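You operate a simulated robot arm through the tools that you are given. There is no shell and no other tool.

Carry out the task below with a simulated robot arm. There is one attempt and no reset: what you move stays moved.

## Task
Relabel the parts bin lid: peel the fans label, wipe the glue mark off, then stick the leads label there.
Fine: the fans label goes in the scrap tub; clean with the wipe pad and put it back where it lay. What is to be rubbed or washed off counts as gone when no trace of it is left.

The check looks at the end state, three seconds after you hand in, the way a careful person would. Anything else that was tipped, shoved, dropped, spilled or broken makes it a failure. A push-on lid holds only when it is set on centred and level and pressed home; a screw cap is set on level and turned clockwise until tight.

## Robot
A 6-joint arm with a three-finger gripper, fixed in place. Base frame: the origin is on the floor under the middle of its stand, x ahead of it, y to its left, z up. Units: m, rad, N and s.
It reaches about 1.213 m from its shoulder. Its first joint turns from -2.897 to 2.897 rad. Payload 4.89 kg.
Tool frame: the origin (TCP) lies between the finger pads and is the grasp point; the fingertips stand 0.03 m ahead of it; z points along the fingers, y is the line along which they close. The gripper opens to 0.164 m; its body begins 0.125 m behind the TCP.
Orientation is that of the tool frame in the base frame, as [roll, pitch, yaw] about the fixed x, y, z axes, in that order (R = Rz(yaw) Ry(pitch) Rx(roll)). With the fingers straight down and closing along the base's y, the tool's x points along the base's -x, its y along +y and its z along -z.

## Interface
- The arm moves only by the tool jog_arm. Its arguments are lists of equal length, an entry for each row: "hand": the gripper command, from -1 (shut) to 1 (fully open), values between in proportion; "offset": the shift along the tool's x, y, z in units of 40 mm (1.0 is 40 mm), a list of three; "delta_rot": the turn, a rotation vector about the tool's x, y, z in units of 5 degrees (1.0 is 5 degrees), a list of three. In form: {"hand": [hand, ...], "offset": [[x, y, z], ...], "delta_rot": [[rx, ry, rz], ...]}. A call has 1 to 20 rows; each row shifts and turns the commanded pose from where the row before left it, along the tool's axes as they then stand. A call with a number of a shift or a turn outside -1 to 1 is refused whole. A row lasts 0.2 s, in which the tool goes at most 0.05 m and 0.15 rad; a call with a longer step from one row to the next is refused whole, and so is a gripper value outside its range. Where a pose cannot be reached the arm comes as near as it can. A force on the tool above 60 N (or 10 N above the force at the start of the call, whichever is more), or a blocked arm, ends the call early, and 0.2 s more pass. Each finger travels about 0.108 m/s and halts on what it meets, pressing with about 44 N; the grip force reading is that of the motor and also rises with nothing between the fingers. The clock runs only during rows and for 0.2 s after the last one: add rows that do not move to give the fingers time. The reply holds the time, the measured pose of the TCP, the force on the tool along the base axes, the opening and the grip force, in the units named above and with some noise, with the torque about the TCP (base axes, N m) and any sound that the robot's microphone picked up.
- Cameras (640 x 400 px; columns grow to the right, rows downward): "scene" is fixed at [0.0496, 0.4981, 1.5005]; the picture's right is [-0.63, -0.77, 0.00], its down [-0.44, 0.36, -0.82] and it looks along [0.64, -0.52, -0.57] (base axes); focal length 314 px, centre (320, 200). "wrist" rides on the gripper at [0.076, -0.002, -0.152] in the tool frame; the picture's right is [0.02, 1.00, 0.00], its down [-0.88, 0.02, -0.47] and it looks along [-0.47, 0.01, 0.88] (tool axes); focal length 247 px, centre (320, 200). There is no depth. A picture from a camera that has moved, and an enlarged one, comes with that camera's place and axes in the base frame and with its lens.
- get_image(camera): a new picture of that camera. The clock stands still meanwhile.
- lift_body(by): moves the trunk up (or, below 0, down) by that many m; the arm rides with it, the base frame stays. It gives what a move gives, with no picture.
- zoom(camera, box): a new picture of the part [left, top, right, bottom] of that camera's present view, enlarged. The clock stands still meanwhile.
- job_done(): hands the job in; it is judged then, once.

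Nothing tells you positions but the pictures and the camera data. Unless the task says otherwise, let go and move clear before handing in.

The tools are called after ">>>" by a JSON object that holds its "api" and its "payload". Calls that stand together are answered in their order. jog_arm: Moves the arm, as the interface text tells. Its arguments: {"type":"object","properties":{"hand":{"type":"array","items":{"type":"number"}},"offset":{"type":"array","items":{"type":"array","items":{"type":"number"}}},"delta_rot":{"type":"array","items":{"type":"array","items":{"type":"number"}}}},"required":["hand","offset","delta_rot"]} The other tools are called the same way: lift_body (by) moves the trunk up or down; get_image (camera) takes a picture; zoom (camera, box) takes an enlarged picture of a part of a camera's view; job_done () hands the job in.

At the start:

```text
time_s: 0.0
position: [0.6542, -0.1342, 1.0758]
tool_rot: [-3.141, -0.001, -3.141]
force: [-0.3, 0.4, -0.1]
moment: [-0.01, -0.01, 0.02]
opening: 0.1639
finger_force: 0.0
trunk travel left (down, up): [-0.175, 0.215]
```

scene: 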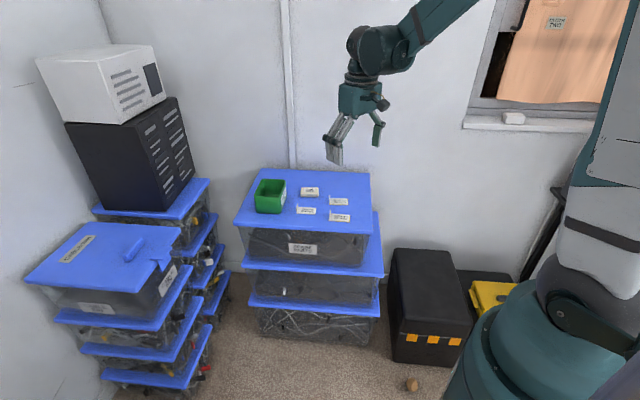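
wrist: 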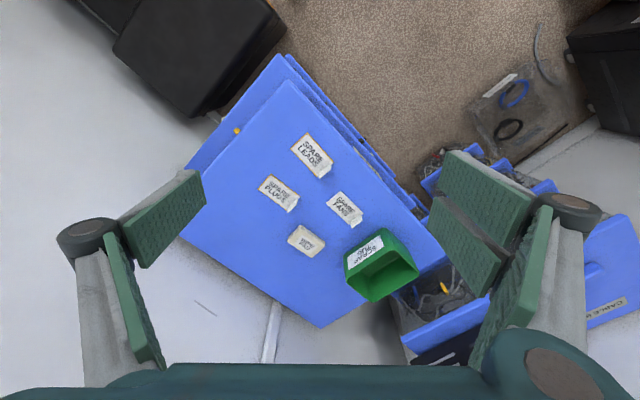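

I see a blue bin lid with a green tub and several labels on it. I'll look closer with both cameras before moving.

>>> {"api": "zoom", "payload": {"camera": "scene", "box": [225, 160, 385, 260]}}

>>> {"api": "zoom", "payload": {"camera": "wrist", "box": [220, 110, 440, 320]}}

```text
4.00 times, centred on (305, 210) of scene
camera zoom: at [0.0496, 0.4981, 1.5005], right [-0.63, -0.77, 0.0], down [-0.44, 0.36, -0.82], along [0.64, -0.52, -0.57], focal length 1256 px, centre (380, 160)
```

zoom: 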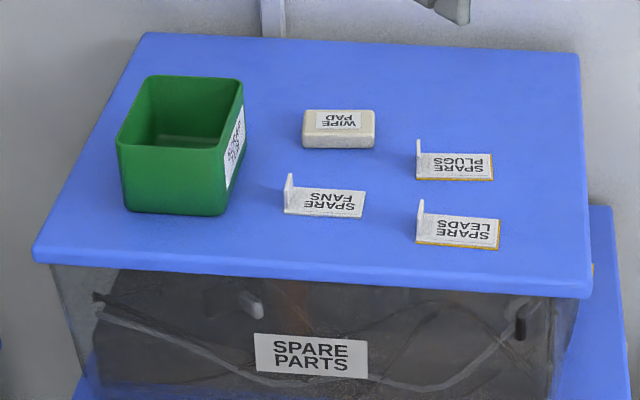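

```text
1.90 times, centred on (330, 215) of wrist
camera zoom: at [0.5763, -0.1354, 1.2282], right [-0.02, 1.0, 0.0], down [0.88, 0.02, 0.47], along [0.47, 0.01, -0.88], focal length 470 px, centre (301, 171)
```

zoom: 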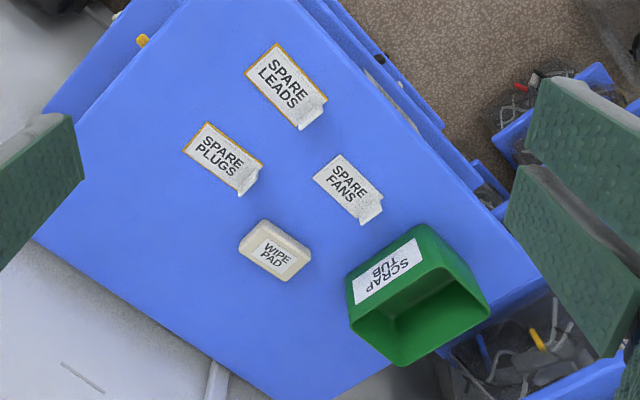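

The lid top is at about z = 0.77. The fans label is near (0.84, -0.08), the leads label near (0.73, -0.15), the plugs label near (0.81, -0.22), the wipe pad near (0.915, -0.16) and the tub near (0.95, -0.01). I'll move over the lid and turn 45° to look closer.

>>> {"api": "jog_arm", "payload": {"hand": [1, 1, 1, 1, 1, 1, 1, 1, 1, 1, 1, 1, 1, 1], "offset": [[-0.9, 0.09, 0.6], [-0.9, 0.09, 0.6], [-0.9, 0.09, 0.6], [-0.9, 0.09, 0.6], [0, 0, 0], [0, 0, 0], [0, 0, 0], [0, 0, 0], [0, 0, 0], [0, 0, 0], [0, 0, 0], [0, 0, 0], [0, 0, 0], [0, 0, 0]], "delta_rot": [[0, 0, 0], [0, 0, 0], [0, 0, 0], [0, 0, 0], [0, 0, 1], [0, 0, 1], [0, 0, 1], [0, 0, 1], [0, 0, 1], [0, 0, 1], [0, 0, 1], [0, 0, 1], [0, 0, 1], [0, 0, 0]]}}

>>> {"api": "get_image", "payload": {"camera": "wrist"}}

>>> {"api": "get_image", "payload": {"camera": "scene"}}

```text
time_s: 3.0
position: [0.7984, -0.1202, 0.9797]
tool_rot: [-3.141, -0.001, 2.357]
force: [0.6, 0.0, 0.1]
moment: [-0.03, -0.02, 0.01]
opening: 0.1638
finger_force: 0.0
trunk travel left (down, up): [-0.175, 0.215]
```

```text
taken
camera wrist: at [0.7417, -0.0664, 1.1322], right [0.69, 0.72, 0.0], down [0.64, -0.61, 0.47], along [0.34, -0.33, -0.88], focal length 247 px, centre (320, 200)
```

wrist: 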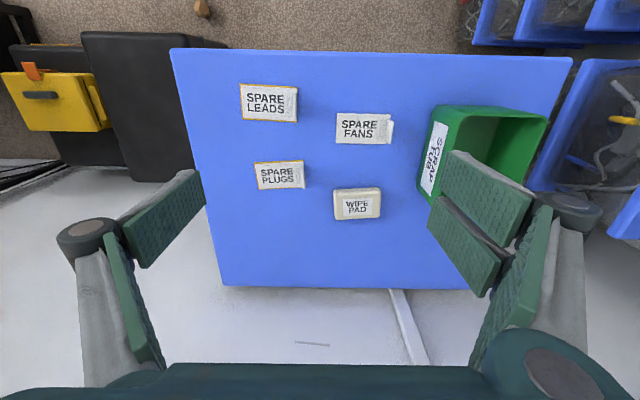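

```text
taken
```

scene: 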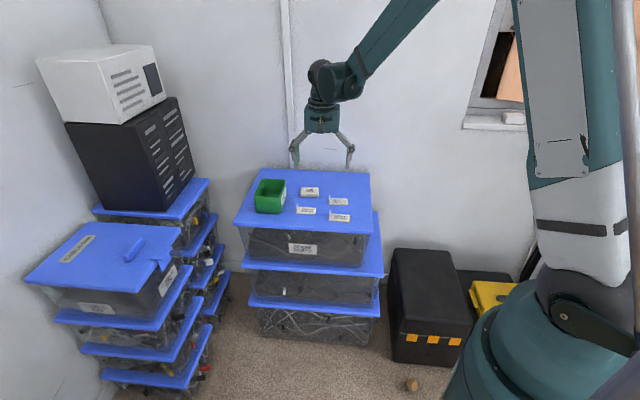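

The labels now line up with the picture, tabs on the right. I'll zoom in for detail.

>>> {"api": "zoom", "payload": {"camera": "wrist", "box": [225, 70, 405, 230]}}

>>> {"api": "zoom", "payload": {"camera": "scene", "box": [285, 180, 365, 230]}}

```text
2.50 times, centred on (315, 150) of wrist
camera zoom: at [0.7417, -0.0664, 1.1322], right [0.69, 0.72, 0.0], down [0.64, -0.61, 0.47], along [0.34, -0.33, -0.88], focal length 617 px, centre (332, 325)
```

zoom: 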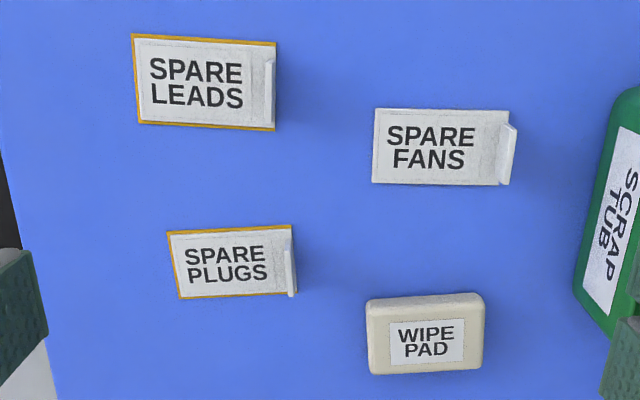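

```text
8.00 times, centred on (325, 205) of scene
camera zoom: at [0.0496, 0.4981, 1.5005], right [-0.63, -0.77, 0.0], down [-0.44, 0.36, -0.82], along [0.64, -0.52, -0.57], focal length 2513 px, centre (280, 160)
```

zoom: 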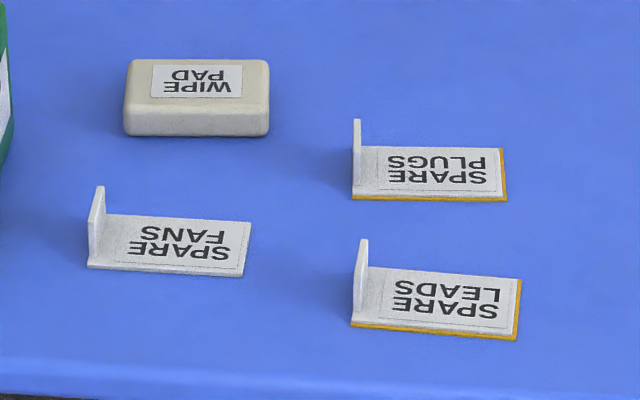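

The fans label is about 77 x 42 mm, with an upright tab on its right end. The tub wall stands about 55 mm beyond the tab. I'll partly close the fingers here in free air and check how wide they are before approaching.

>>> {"api": "jog_arm", "payload": {"hand": [-0.5, -0.5, -0.5, -0.5, -0.5, -0.5], "offset": [[0, 0, 0], [0, 0, 0], [0, 0, 0], [0, 0, 0], [0, 0, 0], [0, 0, 0]], "delta_rot": [[0, 0, 0], [0, 0, 0], [0, 0, 0], [0, 0, 0], [0, 0, 0], [0, 0, 0]]}}

>>> {"api": "get_image", "payload": {"camera": "wrist"}}

>>> {"api": "zoom", "payload": {"camera": "scene", "box": [260, 80, 400, 170]}}

```text
time_s: 4.4
position: [0.7984, -0.1201, 0.9802]
tool_rot: [-3.141, 0.001, 2.355]
force: [0.1, 0.3, -0.1]
moment: [0.02, 0.0, 0.02]
opening: 0.041
finger_force: 0.1
trunk travel left (down, up): [-0.175, 0.215]
```

```text
taken
camera wrist: at [0.7416, -0.0664, 1.1322], right [0.69, 0.72, 0.0], down [0.64, -0.61, 0.47], along [0.34, -0.33, -0.88], focal length 247 px, centre (320, 200)
```

wrist: 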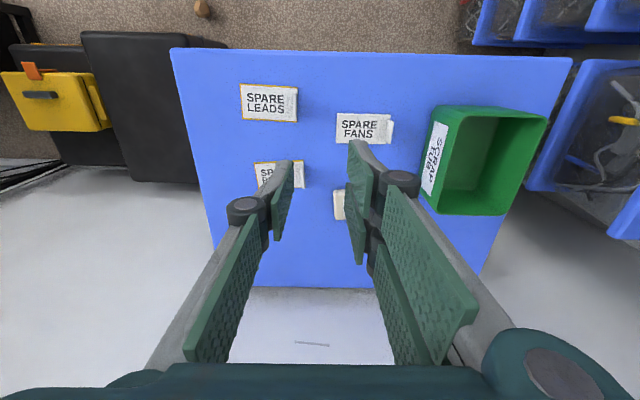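

```text
4.44 times, centred on (330, 125) of scene
camera zoom: at [0.0496, 0.4981, 1.5005], right [-0.63, -0.77, 0.0], down [-0.44, 0.36, -0.82], along [0.64, -0.52, -0.57], focal length 1396 px, centre (276, 533)
```

zoom: 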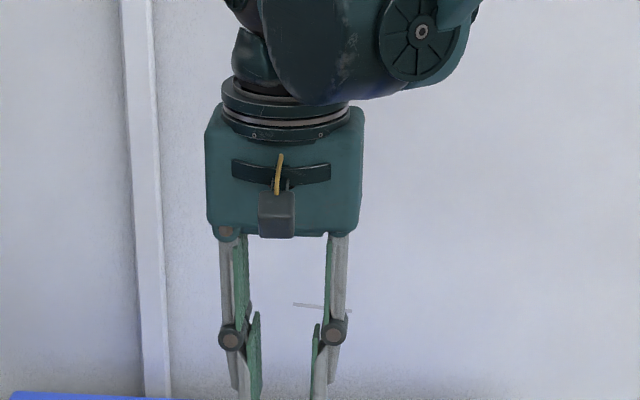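

The fingers at a 41 mm opening look slim enough, but clearance to the tub rim is tight. I'll move above the fans tab and stay higher than the rim to line up precisely.

>>> {"api": "jog_arm", "payload": {"hand": [-0.5, -0.5, -0.5, -0.5], "offset": [[0, 0.8, 0.5], [0, 0.8, 0.5], [0, 0.75, 0.5], [0, 0, 0.25]], "delta_rot": [[0, 0, 0], [0, 0, 0], [0, 0, 0], [0, 0, 0]]}}

>>> {"api": "get_image", "payload": {"camera": "wrist"}}

>>> {"api": "zoom", "payload": {"camera": "scene", "box": [240, 130, 360, 230]}}

```text
time_s: 5.4
position: [0.8654, -0.0531, 0.9086]
tool_rot: [3.141, 0.0, 2.355]
force: [0.2, -0.3, -0.8]
moment: [0.0, 0.04, 0.0]
opening: 0.041
finger_force: 0.1
trunk travel left (down, up): [-0.175, 0.215]
```

```text
taken
camera wrist: at [0.8081, 0.0009, 1.0617], right [0.69, 0.72, 0.0], down [0.64, -0.61, 0.47], along [0.34, -0.33, -0.88], focal length 247 px, centre (320, 200)
```

wrist: 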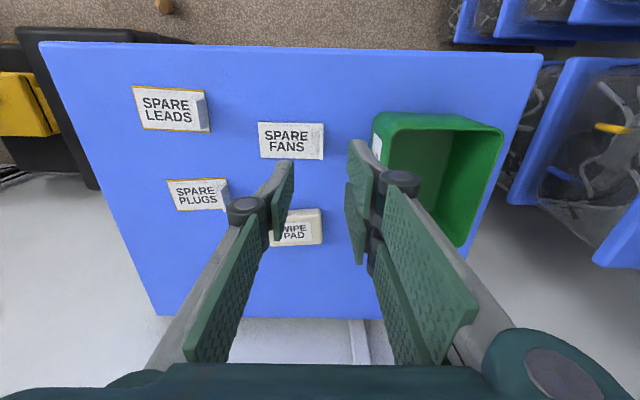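

```text
4.00 times, centred on (300, 180) of scene
camera zoom: at [0.0496, 0.4981, 1.5005], right [-0.63, -0.77, 0.0], down [-0.44, 0.36, -0.82], along [0.64, -0.52, -0.57], focal length 1256 px, centre (400, 280)
```

zoom: 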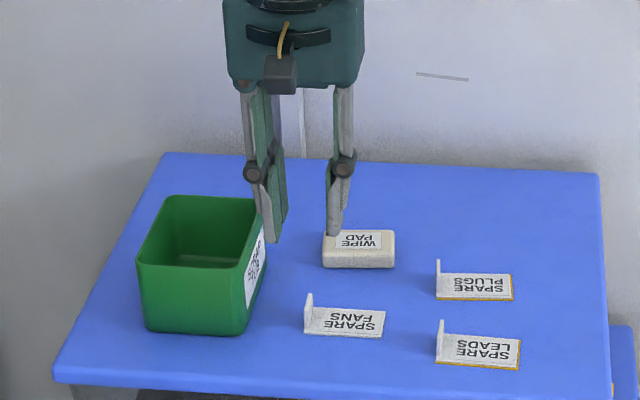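

>>> {"api": "zoom", "payload": {"camera": "wrist", "box": [220, 90, 420, 270]}}

```text
2.22 times, centred on (320, 180) of wrist
camera zoom: at [0.8081, 0.0009, 1.0617], right [0.69, 0.72, 0.0], down [0.64, -0.61, 0.47], along [0.34, -0.33, -0.88], focal length 549 px, centre (320, 244)
```

zoom: 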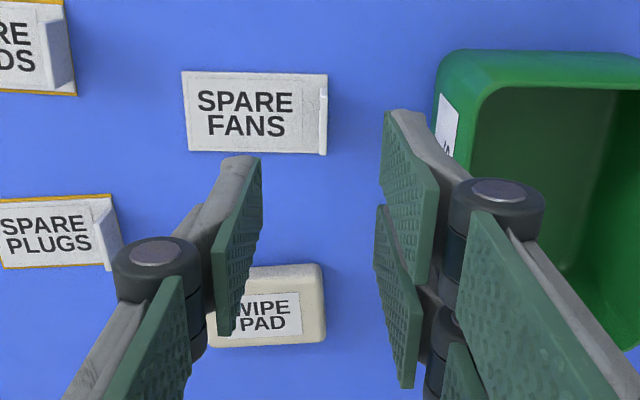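

The knuckles stick out about 31 mm beyond the pads, so going straight down would bring them too near the tub rim. I'll narrow the opening to about 25 mm, lean the gripper 12° away from the tub and descend part way.

>>> {"api": "jog_arm", "payload": {"hand": [-0.69, -0.69, -0.69, -0.69, -0.69, -0.69], "offset": [[0, 0, 0], [0, 0, 0], [0, 0, 0], [0, -0.17, 0.6], [0, -0.17, 0.6], [0, 0, 0]], "delta_rot": [[-0.8, 0, 0], [-0.8, 0, 0], [-0.8, 0, 0], [0, 0, 0], [0, 0, 0], [0, 0, 0]]}}

>>> {"api": "zoom", "payload": {"camera": "wrist", "box": [220, 90, 420, 270]}}

>>> {"api": "zoom", "payload": {"camera": "scene", "box": [240, 140, 360, 230]}}

```text
time_s: 6.8
position: [0.8628, -0.0556, 0.8607]
tool_rot: [2.933, -0.001, 2.356]
force: [0.1, 0.1, -0.4]
moment: [0.01, -0.03, 0.02]
opening: 0.0254
finger_force: 0.1
trunk travel left (down, up): [-0.175, 0.215]
```

```text
2.22 times, centred on (320, 180) of wrist
camera zoom: at [0.7826, -0.0247, 1.0091], right [0.68, 0.71, 0.21], down [0.57, -0.68, 0.47], along [0.47, -0.2, -0.86], focal length 549 px, centre (320, 244)
```

zoom: 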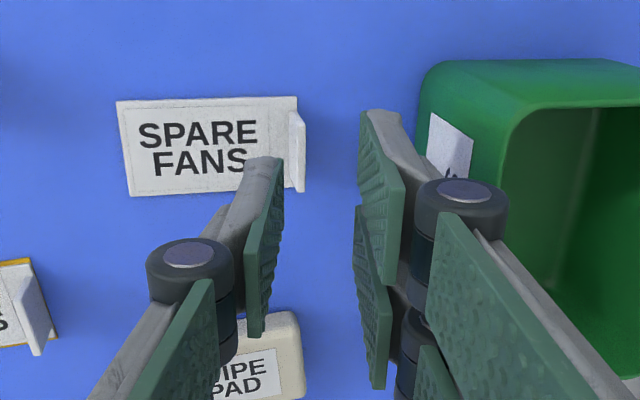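

```text
4.44 times, centred on (300, 185) of scene
camera zoom: at [0.0496, 0.4981, 1.5005], right [-0.63, -0.77, 0.0], down [-0.44, 0.36, -0.82], along [0.64, -0.52, -0.57], focal length 1396 px, centre (409, 267)
```

zoom: 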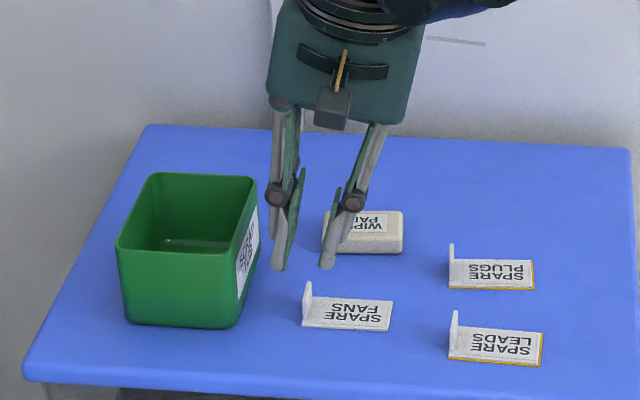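

>>> {"api": "zoom", "payload": {"camera": "wrist", "box": [280, 120, 360, 180]}}

>>> {"api": "zoom", "payload": {"camera": "scene", "box": [290, 180, 340, 220]}}

```text
6.67 times, centred on (320, 150) of wrist
camera zoom: at [0.7826, -0.0247, 1.0091], right [0.68, 0.71, 0.21], down [0.57, -0.68, 0.47], along [0.47, -0.2, -0.86], focal length 1646 px, centre (320, 533)
```

zoom: 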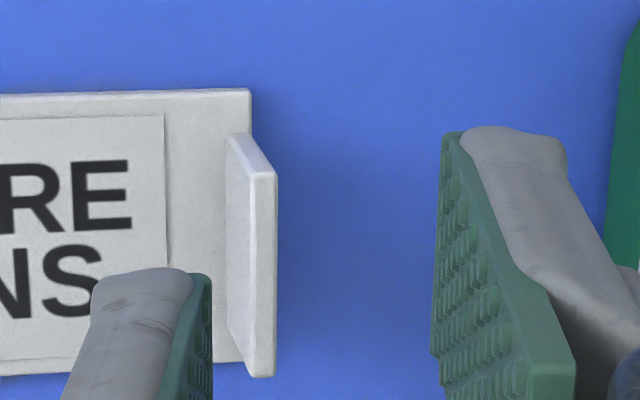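

```text
10.00 times, centred on (315, 200) of scene
camera zoom: at [0.0496, 0.4981, 1.5005], right [-0.63, -0.77, 0.0], down [-0.44, 0.36, -0.82], along [0.64, -0.52, -0.57], focal length 3141 px, centre (370, 200)
```

zoom: 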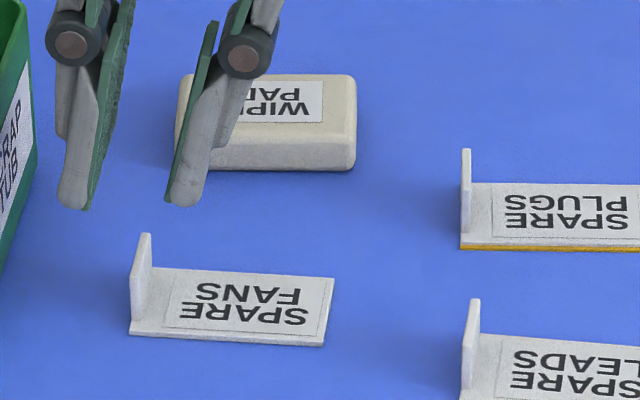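

The tab is about 3 mm thick, 20 mm tall and 28 mm wide, and it lines up between the pads after a small sideways shift. I'll lower most of the way with the fingers straddling it, then check.

>>> {"api": "jog_arm", "payload": {"hand": [-0.69, -0.69, -0.69, -0.69, -0.69], "offset": [[0, -0.23, 0.1], [0, 0, 0.3], [0, 0, 0.3], [0, 0, 0.2], [0, 0, 0]], "delta_rot": [[0, 0, 0], [0, 0, 0], [0, 0, 0], [0, 0, 0], [0, 0, 0]]}}

>>> {"api": "zoom", "payload": {"camera": "wrist", "box": [260, 110, 380, 220]}}

>>> {"api": "zoom", "payload": {"camera": "scene", "box": [280, 170, 340, 220]}}

```text
time_s: 8.0
position: [0.8618, -0.0564, 0.8237]
tool_rot: [2.934, 0.0, 2.356]
force: [0.6, -0.6, -0.4]
moment: [0.02, 0.0, 0.0]
opening: 0.0255
finger_force: 0.1
trunk travel left (down, up): [-0.175, 0.215]
```

```text
3.64 times, centred on (320, 165) of wrist
camera zoom: at [0.782, -0.0251, 0.9719], right [0.68, 0.71, 0.21], down [0.57, -0.68, 0.47], along [0.47, -0.2, -0.86], focal length 898 px, centre (320, 327)
```

zoom: 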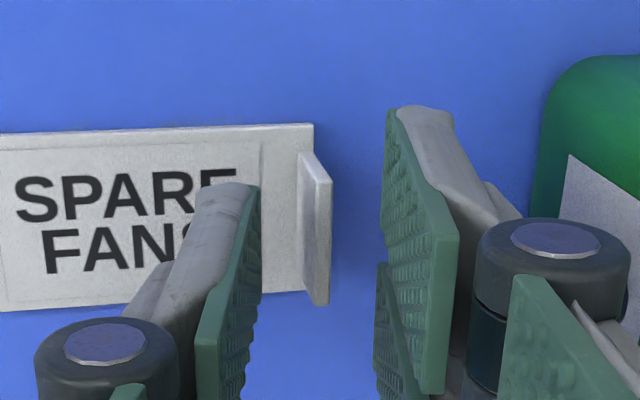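

```text
8.00 times, centred on (310, 195) of scene
camera zoom: at [0.0496, 0.4981, 1.5005], right [-0.63, -0.77, 0.0], down [-0.44, 0.36, -0.82], along [0.64, -0.52, -0.57], focal length 2513 px, centre (400, 240)
```

zoom: 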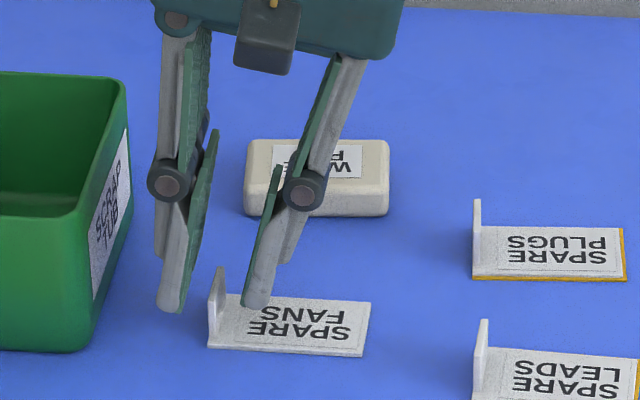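

The tab sits between the pads. I'll go down another 9–10 mm in small steps, watching the force.

>>> {"api": "jog_arm", "payload": {"hand": [-0.69, -0.69, -0.69, -0.69], "offset": [[0.03, 0, 0.1], [0, 0, 0.08], [0, 0, 0.06], [0, 0, 0]], "delta_rot": [[0, 0, 0], [0, 0, 0], [0, 0, 0], [0, 0, 0]]}}

>>> {"api": "zoom", "payload": {"camera": "wrist", "box": [260, 110, 380, 220]}}

>>> {"api": "zoom", "payload": {"camera": "scene", "box": [280, 170, 340, 220]}}

```text
time_s: 9.0
position: [0.8624, -0.0537, 0.8143]
tool_rot: [2.931, 0.0, 2.355]
force: [0.1, 0.3, 0.2]
moment: [-0.01, 0.0, -0.01]
opening: 0.0255
finger_force: 0.1
trunk travel left (down, up): [-0.175, 0.215]
```

```text
3.64 times, centred on (320, 165) of wrist
camera zoom: at [0.7826, -0.0233, 0.9626], right [0.68, 0.71, 0.21], down [0.57, -0.68, 0.47], along [0.47, -0.2, -0.86], focal length 898 px, centre (320, 327)
```

zoom: 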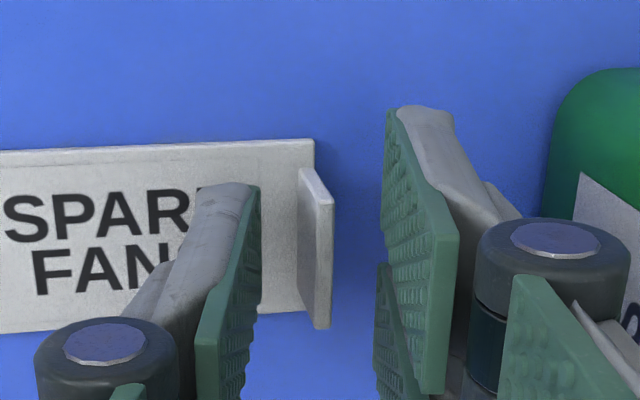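

```text
8.00 times, centred on (310, 195) of scene
camera zoom: at [0.0496, 0.4981, 1.5005], right [-0.63, -0.77, 0.0], down [-0.44, 0.36, -0.82], along [0.64, -0.52, -0.57], focal length 2513 px, centre (400, 240)
```

zoom: 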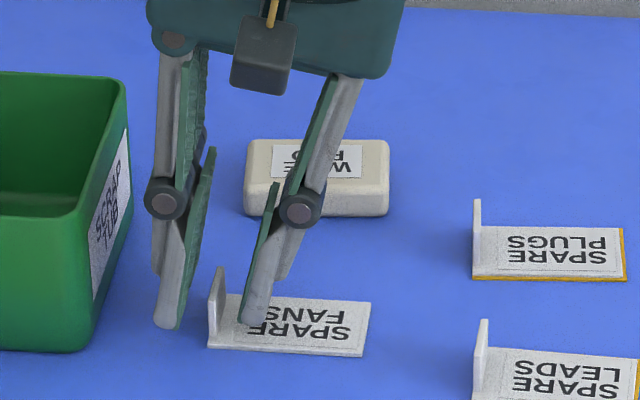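

No contact yet and the tab is centred with about 12 mm overlap. I'll narrow the fingers, reduce the lean to about 4° so the pads lie flat on the tab, then close.

>>> {"api": "jog_arm", "payload": {"hand": [-0.83, -0.83, -0.83, -0.83, -0.83], "offset": [[0, 0, 0], [0, 0.03, 0.02], [0, 0.03, 0.03], [0, 0, 0], [0, 0, 0]], "delta_rot": [[0, 0, 0], [0.8, 0, 0], [0.8, 0, 0], [0, 0, 0], [0, 0, 0]]}}

>>> {"api": "zoom", "payload": {"camera": "wrist", "box": [260, 110, 380, 220]}}

>>> {"api": "zoom", "payload": {"camera": "scene", "box": [280, 170, 340, 220]}}

```text
time_s: 10.2
position: [0.8625, -0.0527, 0.8118]
tool_rot: [3.07, 0.001, 2.356]
force: [-0.5, 0.1, 0.4]
moment: [-0.01, 0.0, 0.03]
opening: 0.0139
finger_force: 0.0
trunk travel left (down, up): [-0.175, 0.215]
```

```text
3.64 times, centred on (320, 165) of wrist
camera zoom: at [0.7995, -0.0068, 0.964], right [0.69, 0.72, 0.07], down [0.61, -0.63, 0.47], along [0.39, -0.28, -0.88], focal length 898 px, centre (320, 327)
```

zoom: 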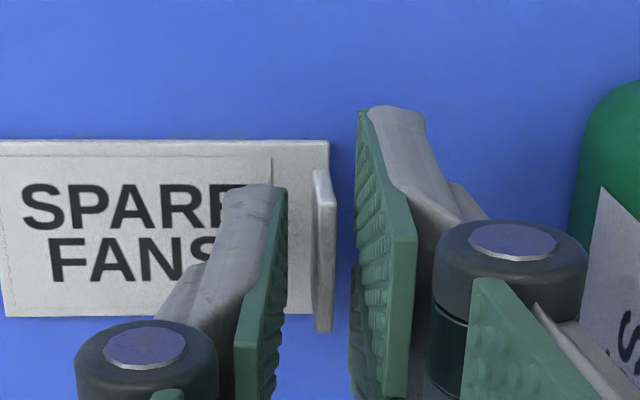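

```text
8.00 times, centred on (310, 195) of scene
camera zoom: at [0.0496, 0.4981, 1.5005], right [-0.63, -0.77, 0.0], down [-0.44, 0.36, -0.82], along [0.64, -0.52, -0.57], focal length 2513 px, centre (400, 240)
```

zoom: 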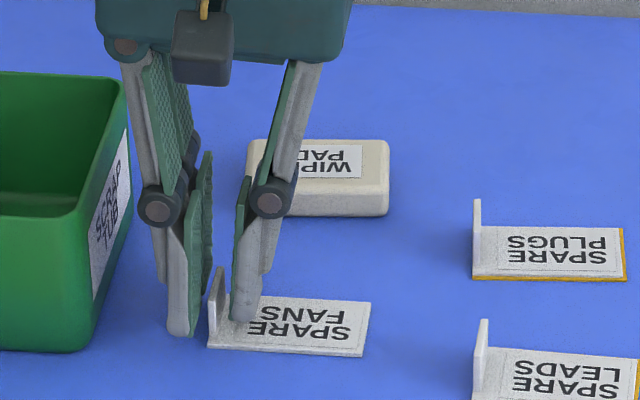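

The tab sits centred between the nearly closed pads. Closing to grip it.

>>> {"api": "jog_arm", "payload": {"hand": [-1, -1, -1, -1], "offset": [[0, 0, 0], [0, 0, 0], [0, 0, 0], [0, 0, 0]], "delta_rot": [[0, 0, 0], [0, 0, 0], [0, 0, 0], [0, 0, 0]]}}

>>> {"api": "zoom", "payload": {"camera": "wrist", "box": [260, 110, 380, 220]}}

```text
time_s: 11.2
position: [0.8641, -0.0524, 0.8124]
tool_rot: [3.072, 0.001, 2.357]
force: [9.9, 9.1, 5.9]
moment: [0.06, -0.07, 0.06]
opening: 0.0059
finger_force: 43.4
trunk travel left (down, up): [-0.175, 0.215]
```

```text
3.64 times, centred on (320, 165) of wrist
camera zoom: at [0.7997, -0.0064, 0.9641], right [0.69, 0.72, 0.07], down [0.61, -0.63, 0.47], along [0.39, -0.28, -0.88], focal length 898 px, centre (320, 327)
```

zoom: 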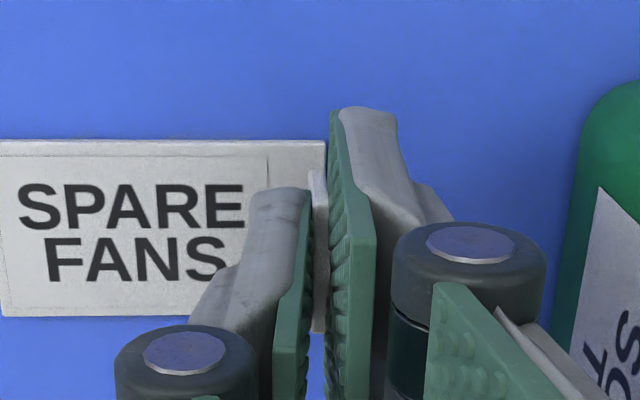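

Gripped firmly. Now I'll peel: lift the tab end in small steps along an arc about the label's far edge, watching the force.

>>> {"api": "jog_arm", "payload": {"hand": [-1, -1, -1, -1], "offset": [[0, -0.03, -0.088], [0, -0.03, -0.088], [0, -0.03, -0.088], [0, 0, 0]], "delta_rot": [[-0.5, 0, 0], [-0.5, 0, 0], [-0.5, 0, 0], [0, 0, 0]]}}

>>> {"api": "zoom", "payload": {"camera": "wrist", "box": [220, 110, 380, 220]}}

>>> {"api": "zoom", "payload": {"camera": "scene", "box": [280, 170, 340, 220]}}

```text
time_s: 12.2
position: [0.8609, -0.0571, 0.8225]
tool_rot: [2.941, -0.001, 2.356]
force: [-0.6, -1.3, 1.9]
moment: [-0.1, 0.15, 0.02]
opening: 0.0062
finger_force: 43.9
trunk travel left (down, up): [-0.175, 0.215]
```

```text
3.64 times, centred on (300, 165) of wrist
camera zoom: at [0.7821, -0.0246, 0.9712], right [0.68, 0.71, 0.2], down [0.57, -0.68, 0.47], along [0.47, -0.2, -0.86], focal length 898 px, centre (393, 327)
```

zoom: 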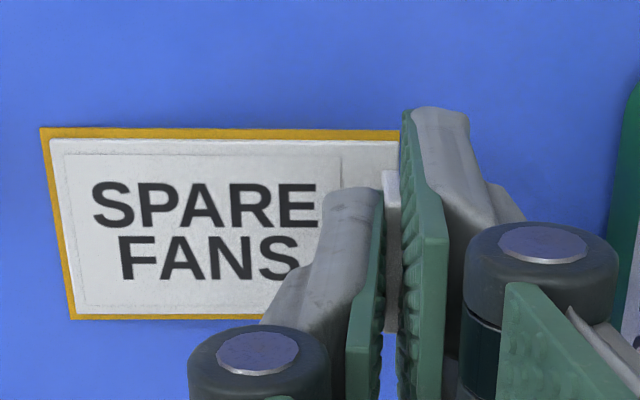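

```text
8.00 times, centred on (310, 195) of scene
camera zoom: at [0.0496, 0.4981, 1.5005], right [-0.63, -0.77, 0.0], down [-0.44, 0.36, -0.82], along [0.64, -0.52, -0.57], focal length 2513 px, centre (400, 240)
```

zoom: 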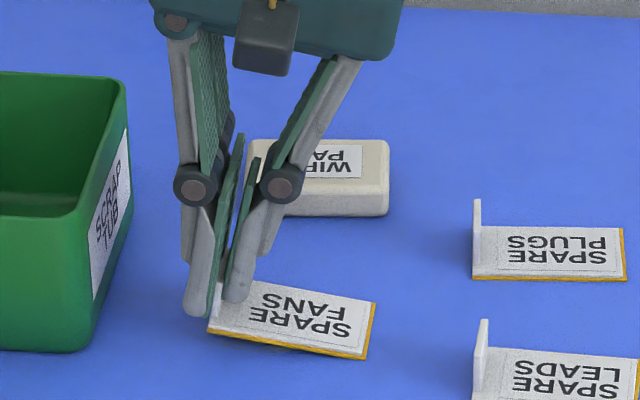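

The label has come off the lid, and its amber sticky underside shows. I'll lift it straight up and look at what remains underneath.

>>> {"api": "jog_arm", "payload": {"hand": [-1, -1, -1, -1, -1, -1], "offset": [[0, 0.06, -0.29], [0, 0.1, -0.49], [0, 0.2, -0.98], [0, 0.2, -0.98], [0, 0.1, -0.5], [0, 0, 0]], "delta_rot": [[0, 0, 0], [0, 0, 0], [0, 0, 0], [0, 0, 0], [0, 0, 0], [0, 0, 0]]}}

>>> {"api": "get_image", "payload": {"camera": "wrist"}}

>>> {"api": "zoom", "payload": {"camera": "scene", "box": [240, 120, 370, 220]}}

```text
time_s: 13.6
position: [0.8601, -0.0563, 0.9549]
tool_rot: [2.941, -0.001, 2.356]
force: [0.1, -0.3, 0.5]
moment: [-0.04, -0.09, 0.02]
opening: 0.0059
finger_force: 43.5
trunk travel left (down, up): [-0.175, 0.215]
```

```text
taken
camera wrist: at [0.7817, -0.0242, 1.1039], right [0.68, 0.71, 0.2], down [0.57, -0.68, 0.47], along [0.47, -0.2, -0.86], focal length 247 px, centre (320, 200)
```

wrist: 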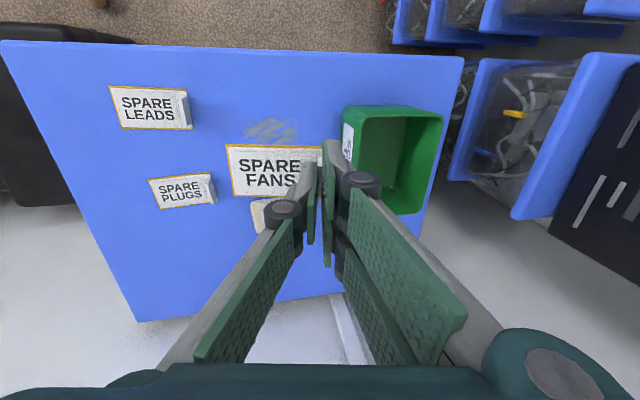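

```text
4.00 times, centred on (305, 170) of scene
camera zoom: at [0.0496, 0.4981, 1.5005], right [-0.63, -0.77, 0.0], down [-0.44, 0.36, -0.82], along [0.64, -0.52, -0.57], focal length 1256 px, centre (380, 320)
```

zoom: 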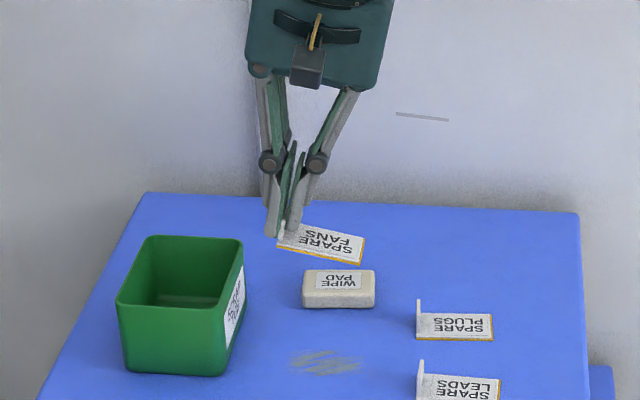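

The glue mark shows where the label was. Now I'll measure the tub so I can lower the fans label into it.

>>> {"api": "zoom", "payload": {"camera": "wrist", "box": [220, 80, 460, 230]}}

>>> {"api": "zoom", "payload": {"camera": "scene", "box": [245, 170, 345, 220]}}

```text
2.67 times, centred on (340, 155) of wrist
camera zoom: at [0.7817, -0.0242, 1.1039], right [0.68, 0.71, 0.2], down [0.57, -0.68, 0.47], along [0.47, -0.2, -0.86], focal length 659 px, centre (267, 320)
```

zoom: 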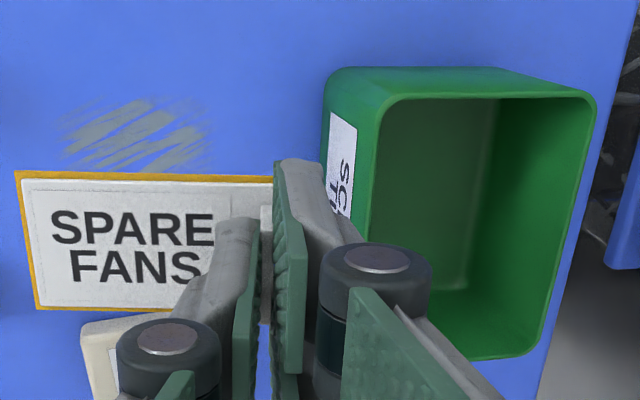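

```text
6.40 times, centred on (295, 195) of scene
camera zoom: at [0.0496, 0.4981, 1.5005], right [-0.63, -0.77, 0.0], down [-0.44, 0.36, -0.82], along [0.64, -0.52, -0.57], focal length 2010 px, centre (480, 232)
```

zoom: 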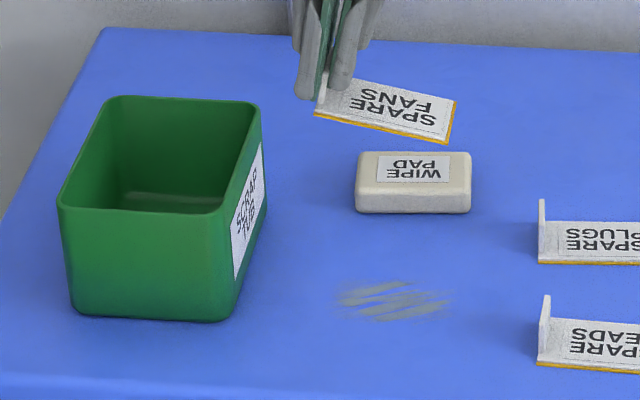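

The tub rim is about 94 x 128 mm, centred near (0.964, 0.005). I'll level the gripper, carry the label over the tub, and turn 90° so its long side runs along the tub's long side.

>>> {"api": "jog_arm", "payload": {"hand": [-1, -1, -1, -1, -1, -1, -1, -1, -1, -1, -1, -1, -1, -1, -1, -1, -1], "offset": [[0, 0, 0], [0, 0, 0], [0, 0, 0], [0, 0.9, 0], [0, 0.9, 0], [0, 0.9, 0], [0, 0.17, 0], [0, 0, 0], [0, 0, 0], [0, 0, 0], [0, 0, 0], [0, 0, 0], [0, 0, 0], [0, 0, 0], [0, 0, 0], [0, 0, 0], [0, 0, 0]], "delta_rot": [[0.76, 0, 0], [0.76, 0, 0], [0.76, 0, 0], [0, 0, 0], [0, 0, 0], [0, 0, 0], [0, 0, 0], [0, 0, -1], [0, 0, -1], [0, 0, -1], [0, 0, -1], [0, 0, -1], [0, 0, -1], [0, 0, -1], [0, 0, -1], [0, 0, -1], [0, 0, 0]]}}

>>> {"api": "get_image", "payload": {"camera": "wrist"}}

```text
time_s: 17.2
position: [0.9406, 0.0239, 0.9546]
tool_rot: [3.14, 0.002, -3.141]
force: [0.6, 0.1, 0.1]
moment: [0.0, 0.02, -0.01]
opening: 0.006
finger_force: 43.9
trunk travel left (down, up): [-0.175, 0.215]
```

```text
taken
camera wrist: at [0.8632, 0.0239, 1.107], right [-0.02, 1.0, 0.0], down [0.88, 0.02, 0.47], along [0.47, 0.01, -0.88], focal length 247 px, centre (320, 200)
```

wrist: 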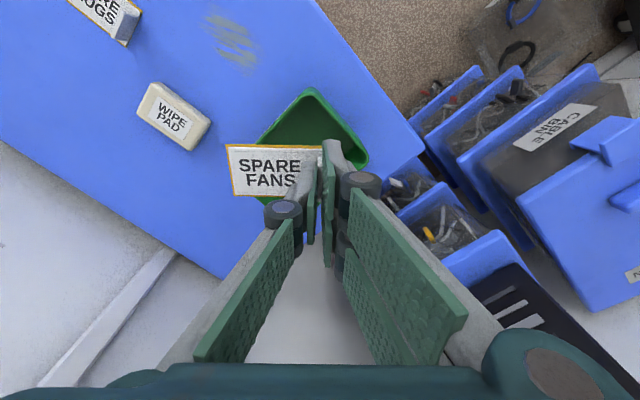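

Carrying well. I'll turn another 45° so the label is parallel to the tub's long side.

>>> {"api": "jog_arm", "payload": {"hand": [-1, -1, -1, -1, -1, -1, -1, -1, -1, -1], "offset": [[0, 0, 0], [0, 0, 0], [0, 0, 0], [0, 0, 0], [0, 0, 0], [0, 0, 0], [0, 0, 0], [0, 0, 0], [0, 0, 0], [0, 0, 0]], "delta_rot": [[0, 0, -1], [0, 0, -1], [0, 0, -1], [0, 0, -1], [0, 0, -1], [0, 0, -1], [0, 0, -1], [0, 0, -1], [0, 0, -1], [0, 0, 0]]}}

>>> {"api": "get_image", "payload": {"camera": "wrist"}}

>>> {"api": "zoom", "payload": {"camera": "scene", "box": [230, 120, 350, 220]}}

```text
time_s: 19.4
position: [0.9417, 0.0261, 0.9544]
tool_rot: [-3.141, 0.001, -2.354]
force: [-0.9, 0.0, -0.4]
moment: [0.04, 0.01, 0.0]
opening: 0.0061
finger_force: 44.3
trunk travel left (down, up): [-0.175, 0.215]
```

```text
taken
camera wrist: at [0.8871, -0.0296, 1.1067], right [-0.72, 0.69, 0.0], down [0.61, 0.64, 0.47], along [0.33, 0.34, -0.88], focal length 247 px, centre (320, 200)
```

wrist: 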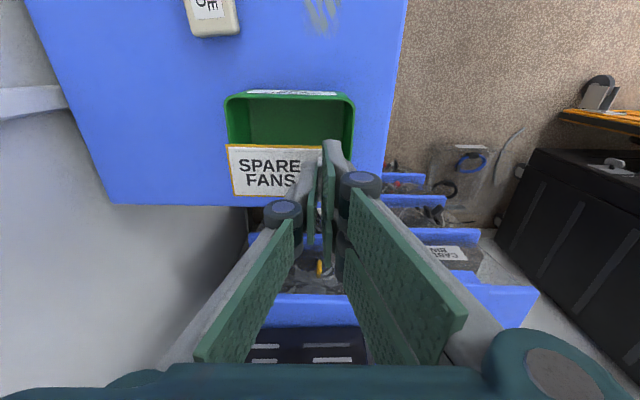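

```text
4.00 times, centred on (290, 170) of scene
camera zoom: at [0.0496, 0.4981, 1.5005], right [-0.63, -0.77, 0.0], down [-0.44, 0.36, -0.82], along [0.64, -0.52, -0.57], focal length 1256 px, centre (440, 320)
```

zoom: 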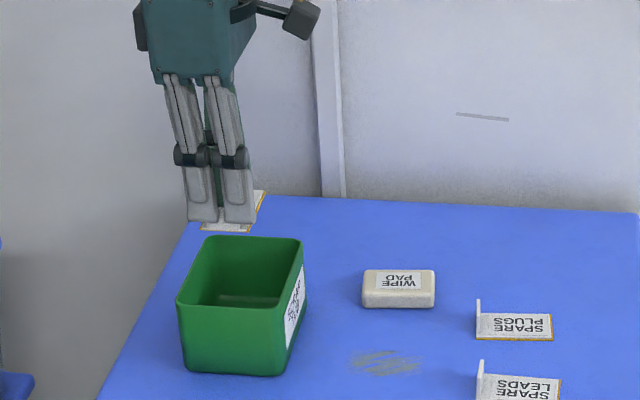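

The label is parallel to the tub and over it. I'll lower it just inside the rim.

>>> {"api": "jog_arm", "payload": {"hand": [-1, -1, -1, -1, -1], "offset": [[0.1, 0, 0.5], [0, 0, 0.6], [0, 0, 0.6], [0, 0, 0.6], [0, 0, 0]], "delta_rot": [[0, 0, 0], [0, 0, 0], [0, 0, 0], [0, 0, 0], [0, 0, 0]]}}

>>> {"api": "get_image", "payload": {"camera": "wrist"}}

>>> {"api": "zoom", "payload": {"camera": "scene", "box": [230, 130, 350, 220]}}

```text
time_s: 20.6
position: [0.9389, 0.0221, 0.8626]
tool_rot: [-3.141, 0.002, -2.356]
force: [0.4, -0.1, -0.7]
moment: [-0.01, 0.06, 0.01]
opening: 0.006
finger_force: 44.1
trunk travel left (down, up): [-0.175, 0.215]
```

```text
taken
camera wrist: at [0.8845, -0.0322, 1.0142], right [-0.72, 0.69, 0.0], down [0.61, 0.64, 0.47], along [0.33, 0.34, -0.88], focal length 247 px, centre (320, 200)
```

wrist: 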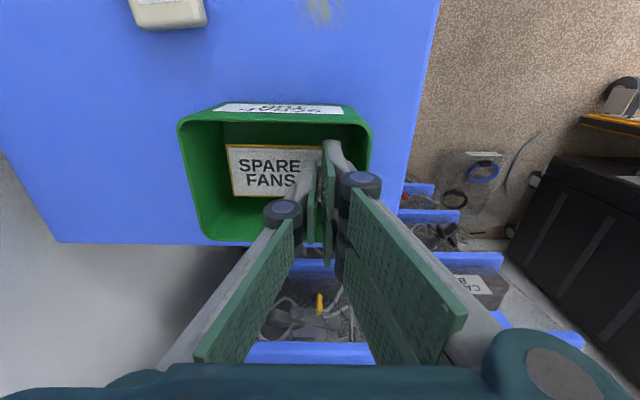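

```text
4.44 times, centred on (290, 175) of scene
camera zoom: at [0.0496, 0.4981, 1.5005], right [-0.63, -0.77, 0.0], down [-0.44, 0.36, -0.82], along [0.64, -0.52, -0.57], focal length 1396 px, centre (453, 311)
```

zoom: 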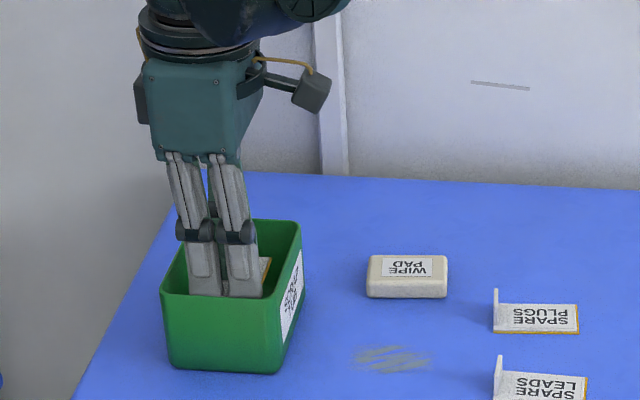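

Label is inside the tub, clear of the walls. I'll lower a touch more and open just enough to release the tab.

>>> {"api": "jog_arm", "payload": {"hand": [-1, -1, -0.8, -0.78, -0.78, -0.78], "offset": [[0, 0, 0.4], [0, 0, 0], [0, 0, 0], [0, 0, 0], [0, 0, 0], [0, 0, 0]], "delta_rot": [[0, 0, 0], [0, 0, 0], [0, 0, 0], [0, 0, 0], [0, 0, 0], [0, 0, 0]]}}

>>> {"api": "get_image", "payload": {"camera": "wrist"}}

```text
time_s: 22.0
position: [0.9392, 0.0221, 0.8463]
tool_rot: [3.141, 0.002, -2.356]
force: [-0.3, -0.2, 0.0]
moment: [0.02, 0.02, 0.0]
opening: 0.0181
finger_force: 0.2
trunk travel left (down, up): [-0.175, 0.215]
```

```text
taken
camera wrist: at [0.8846, -0.0323, 0.9984], right [-0.72, 0.69, 0.0], down [0.61, 0.64, 0.47], along [0.33, 0.34, -0.88], focal length 247 px, centre (320, 200)
```

wrist: 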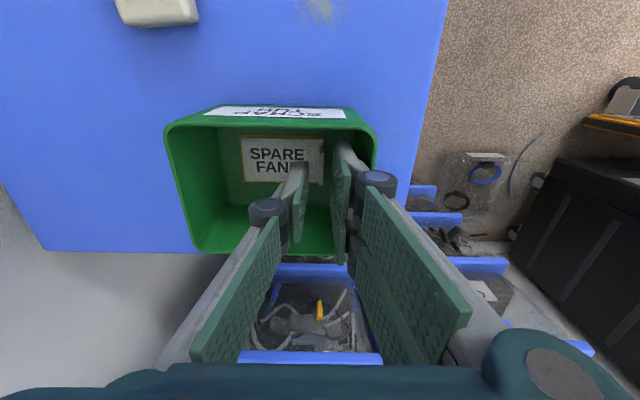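

The label dropped into the tub. I'll raise straight up, then look at the lid to plan the wipe.

>>> {"api": "jog_arm", "payload": {"hand": [-0.78, -0.78, -0.78, -0.78, -0.78], "offset": [[0, 0, -0.5], [0, 0, -0.9], [0, 0, -0.9], [0, 0, -0.7], [0, 0, 0]], "delta_rot": [[0, 0, 0], [0, 0, 0], [0, 0, 0], [0, 0, 0], [0, 0, 0]]}}

>>> {"api": "get_image", "payload": {"camera": "wrist"}}

>>> {"api": "zoom", "payload": {"camera": "scene", "box": [225, 150, 385, 250]}}

```text
time_s: 23.2
position: [0.9388, 0.0217, 0.9677]
tool_rot: [-3.141, 0.002, -2.356]
force: [0.0, -0.1, 0.7]
moment: [0.01, -0.08, 0.04]
opening: 0.0178
finger_force: 0.1
trunk travel left (down, up): [-0.175, 0.215]
```

```text
taken
camera wrist: at [0.8836, -0.0335, 1.1196], right [-0.72, 0.69, 0.0], down [0.61, 0.64, 0.47], along [0.33, 0.34, -0.88], focal length 247 px, centre (320, 200)
```

wrist: 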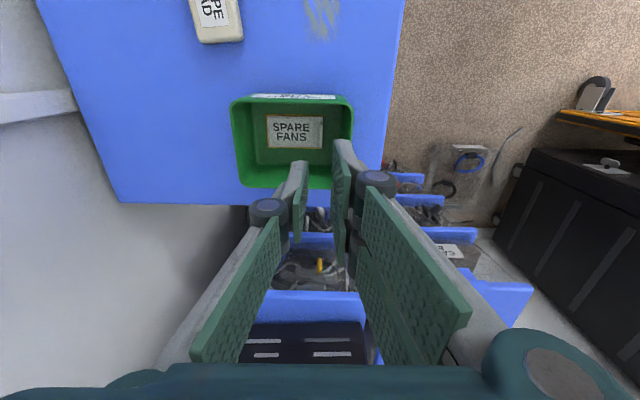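

```text
4.00 times, centred on (305, 200) of scene
camera zoom: at [0.0496, 0.4981, 1.5005], right [-0.63, -0.77, 0.0], down [-0.44, 0.36, -0.82], along [0.64, -0.52, -0.57], focal length 1256 px, centre (380, 200)
```

zoom: 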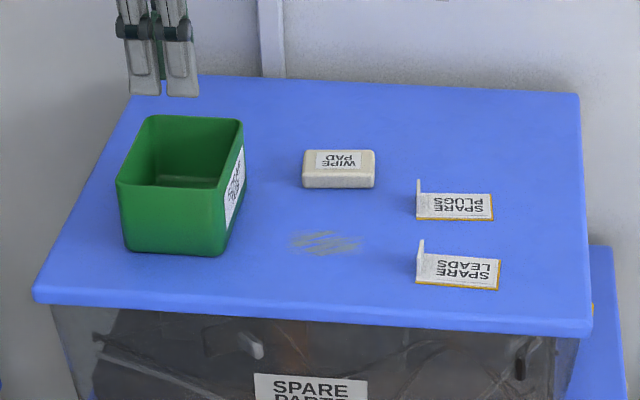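

The fans label lies in the tub. Next is the wipe pad, about 70 x 50 x 22 mm near (0.915, -0.153); I'll move above it with the fingers set to close across its short side.

>>> {"api": "jog_arm", "payload": {"hand": [-0.5, 0, 0.2, 0.2, 0.2, 0.2], "offset": [[0.704, -0.533, 0], [0.704, -0.533, 0.1], [0.704, -0.533, 0.2], [0.704, -0.533, 0.2], [0.704, -0.533, 0.2], [0, 0, 0]], "delta_rot": [[0, 0, 0], [0, 0, 0], [0, 0, 0], [0, 0, 0], [0, 0, 0], [0, 0, 0]]}}

>>> {"api": "get_image", "payload": {"camera": "wrist"}}

>>> {"api": "zoom", "payload": {"camera": "wrist", "box": [220, 80, 420, 230]}}

```text
time_s: 24.6
position: [0.9142, -0.1549, 0.9357]
tool_rot: [-3.141, 0.003, -2.356]
force: [-0.5, -0.3, 0.4]
moment: [0.01, -0.01, -0.03]
opening: 0.0984
finger_force: 0.0
trunk travel left (down, up): [-0.175, 0.215]
```

```text
taken
camera wrist: at [0.8599, -0.2086, 1.0891], right [-0.72, 0.69, 0.0], down [0.61, 0.64, 0.47], along [0.33, 0.34, -0.88], focal length 247 px, centre (320, 200)
```

wrist: 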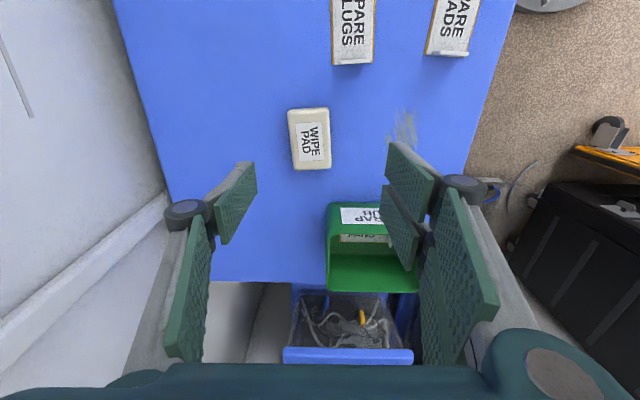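

```text
2.67 times, centred on (320, 155) of wrist
camera zoom: at [0.8599, -0.2086, 1.0891], right [-0.72, 0.69, 0.0], down [0.61, 0.64, 0.47], along [0.33, 0.34, -0.88], focal length 659 px, centre (320, 320)
```

zoom: 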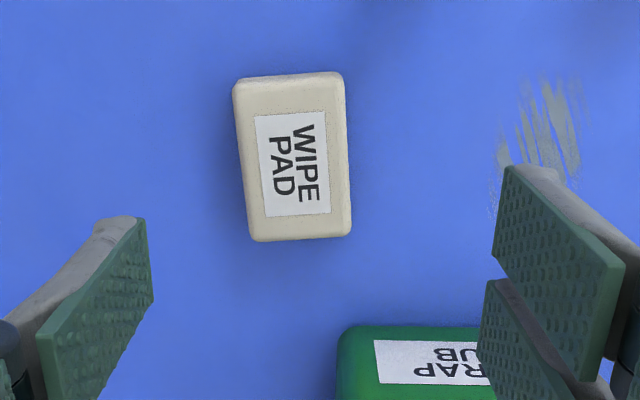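

The pad is turned about 4° relative to the gripper and 12 mm off to the left. I'll align to it and go part of the way down.

>>> {"api": "jog_arm", "payload": {"hand": [0.1, 0.05, 0.0, 0.0, 0.0], "offset": [[0, -0.3, 0], [0, 0, 0], [0, 0, 0.9], [0, 0, 0.9], [0, 0, 0]], "delta_rot": [[0, 0, -0.86], [0, 0, 0], [0, 0, 0], [0, 0, 0], [0, 0, 0]]}}

>>> {"api": "zoom", "payload": {"camera": "wrist", "box": [220, 80, 420, 230]}}

>>> {"api": "zoom", "payload": {"camera": "scene", "box": [270, 140, 350, 220]}}

```text
time_s: 25.8
position: [0.9239, -0.162, 0.8662]
tool_rot: [-3.141, 0.002, -2.281]
force: [0.0, -1.0, -0.7]
moment: [0.0, 0.01, 0.02]
opening: 0.0821
finger_force: 0.0
trunk travel left (down, up): [-0.175, 0.215]
```

```text
2.67 times, centred on (320, 155) of wrist
camera zoom: at [0.8726, -0.2203, 1.0182], right [-0.77, 0.64, 0.0], down [0.56, 0.68, 0.47], along [0.3, 0.37, -0.88], focal length 659 px, centre (320, 320)
```

zoom: 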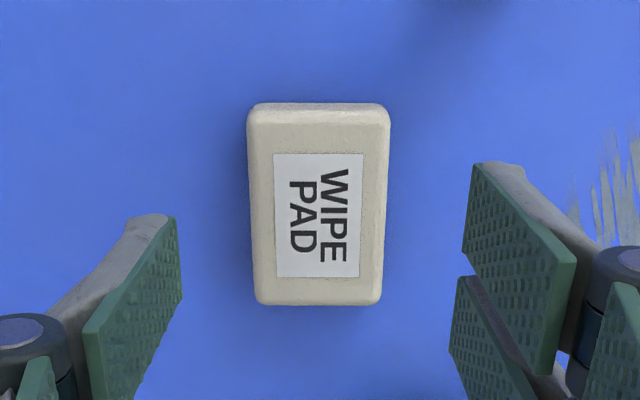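

```text
5.00 times, centred on (310, 180) of scene
camera zoom: at [0.0496, 0.4981, 1.5005], right [-0.63, -0.77, 0.0], down [-0.44, 0.36, -0.82], along [0.64, -0.52, -0.57], focal length 1570 px, centre (370, 300)
```

zoom: 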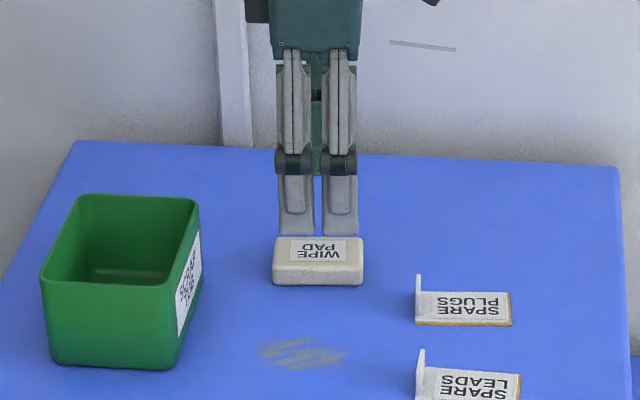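

Aligned and centred. I'll descend around the pad to about 8 mm above the lid.

>>> {"api": "jog_arm", "payload": {"hand": [0.0, 0.0, 0.0, 0.0], "offset": [[-0.03, -0.03, 0.6], [0, 0, 0.5], [0, 0, 0.22], [0, 0, 0]], "delta_rot": [[0, 0, 0], [0, 0, 0], [0, 0, 0], [0, 0, 0]]}}

>>> {"api": "zoom", "payload": {"camera": "wrist", "box": [220, 80, 420, 230]}}

>>> {"api": "zoom", "payload": {"camera": "scene", "box": [280, 160, 340, 210]}}

```text
time_s: 26.8
position: [0.9245, -0.1612, 0.8135]
tool_rot: [-3.142, 0.003, -2.283]
force: [-1.0, 0.9, -0.7]
moment: [-0.03, 0.0, 0.02]
opening: 0.082
finger_force: 0.0
trunk travel left (down, up): [-0.175, 0.215]
```

```text
2.67 times, centred on (320, 155) of wrist
camera zoom: at [0.874, -0.2195, 0.9655], right [-0.77, 0.64, 0.0], down [0.56, 0.68, 0.47], along [0.3, 0.37, -0.88], focal length 659 px, centre (320, 320)
```

zoom: 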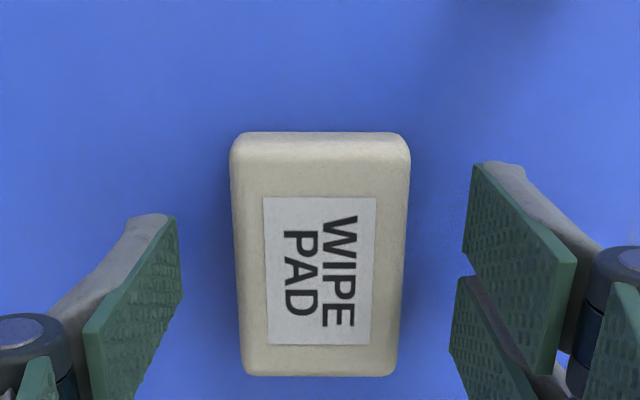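

```text
8.00 times, centred on (310, 185) of scene
camera zoom: at [0.0496, 0.4981, 1.5005], right [-0.63, -0.77, 0.0], down [-0.44, 0.36, -0.82], along [0.64, -0.52, -0.57], focal length 2513 px, centre (400, 320)
```

zoom: 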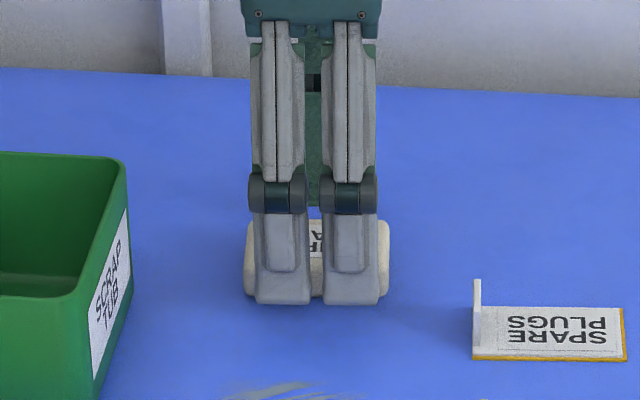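

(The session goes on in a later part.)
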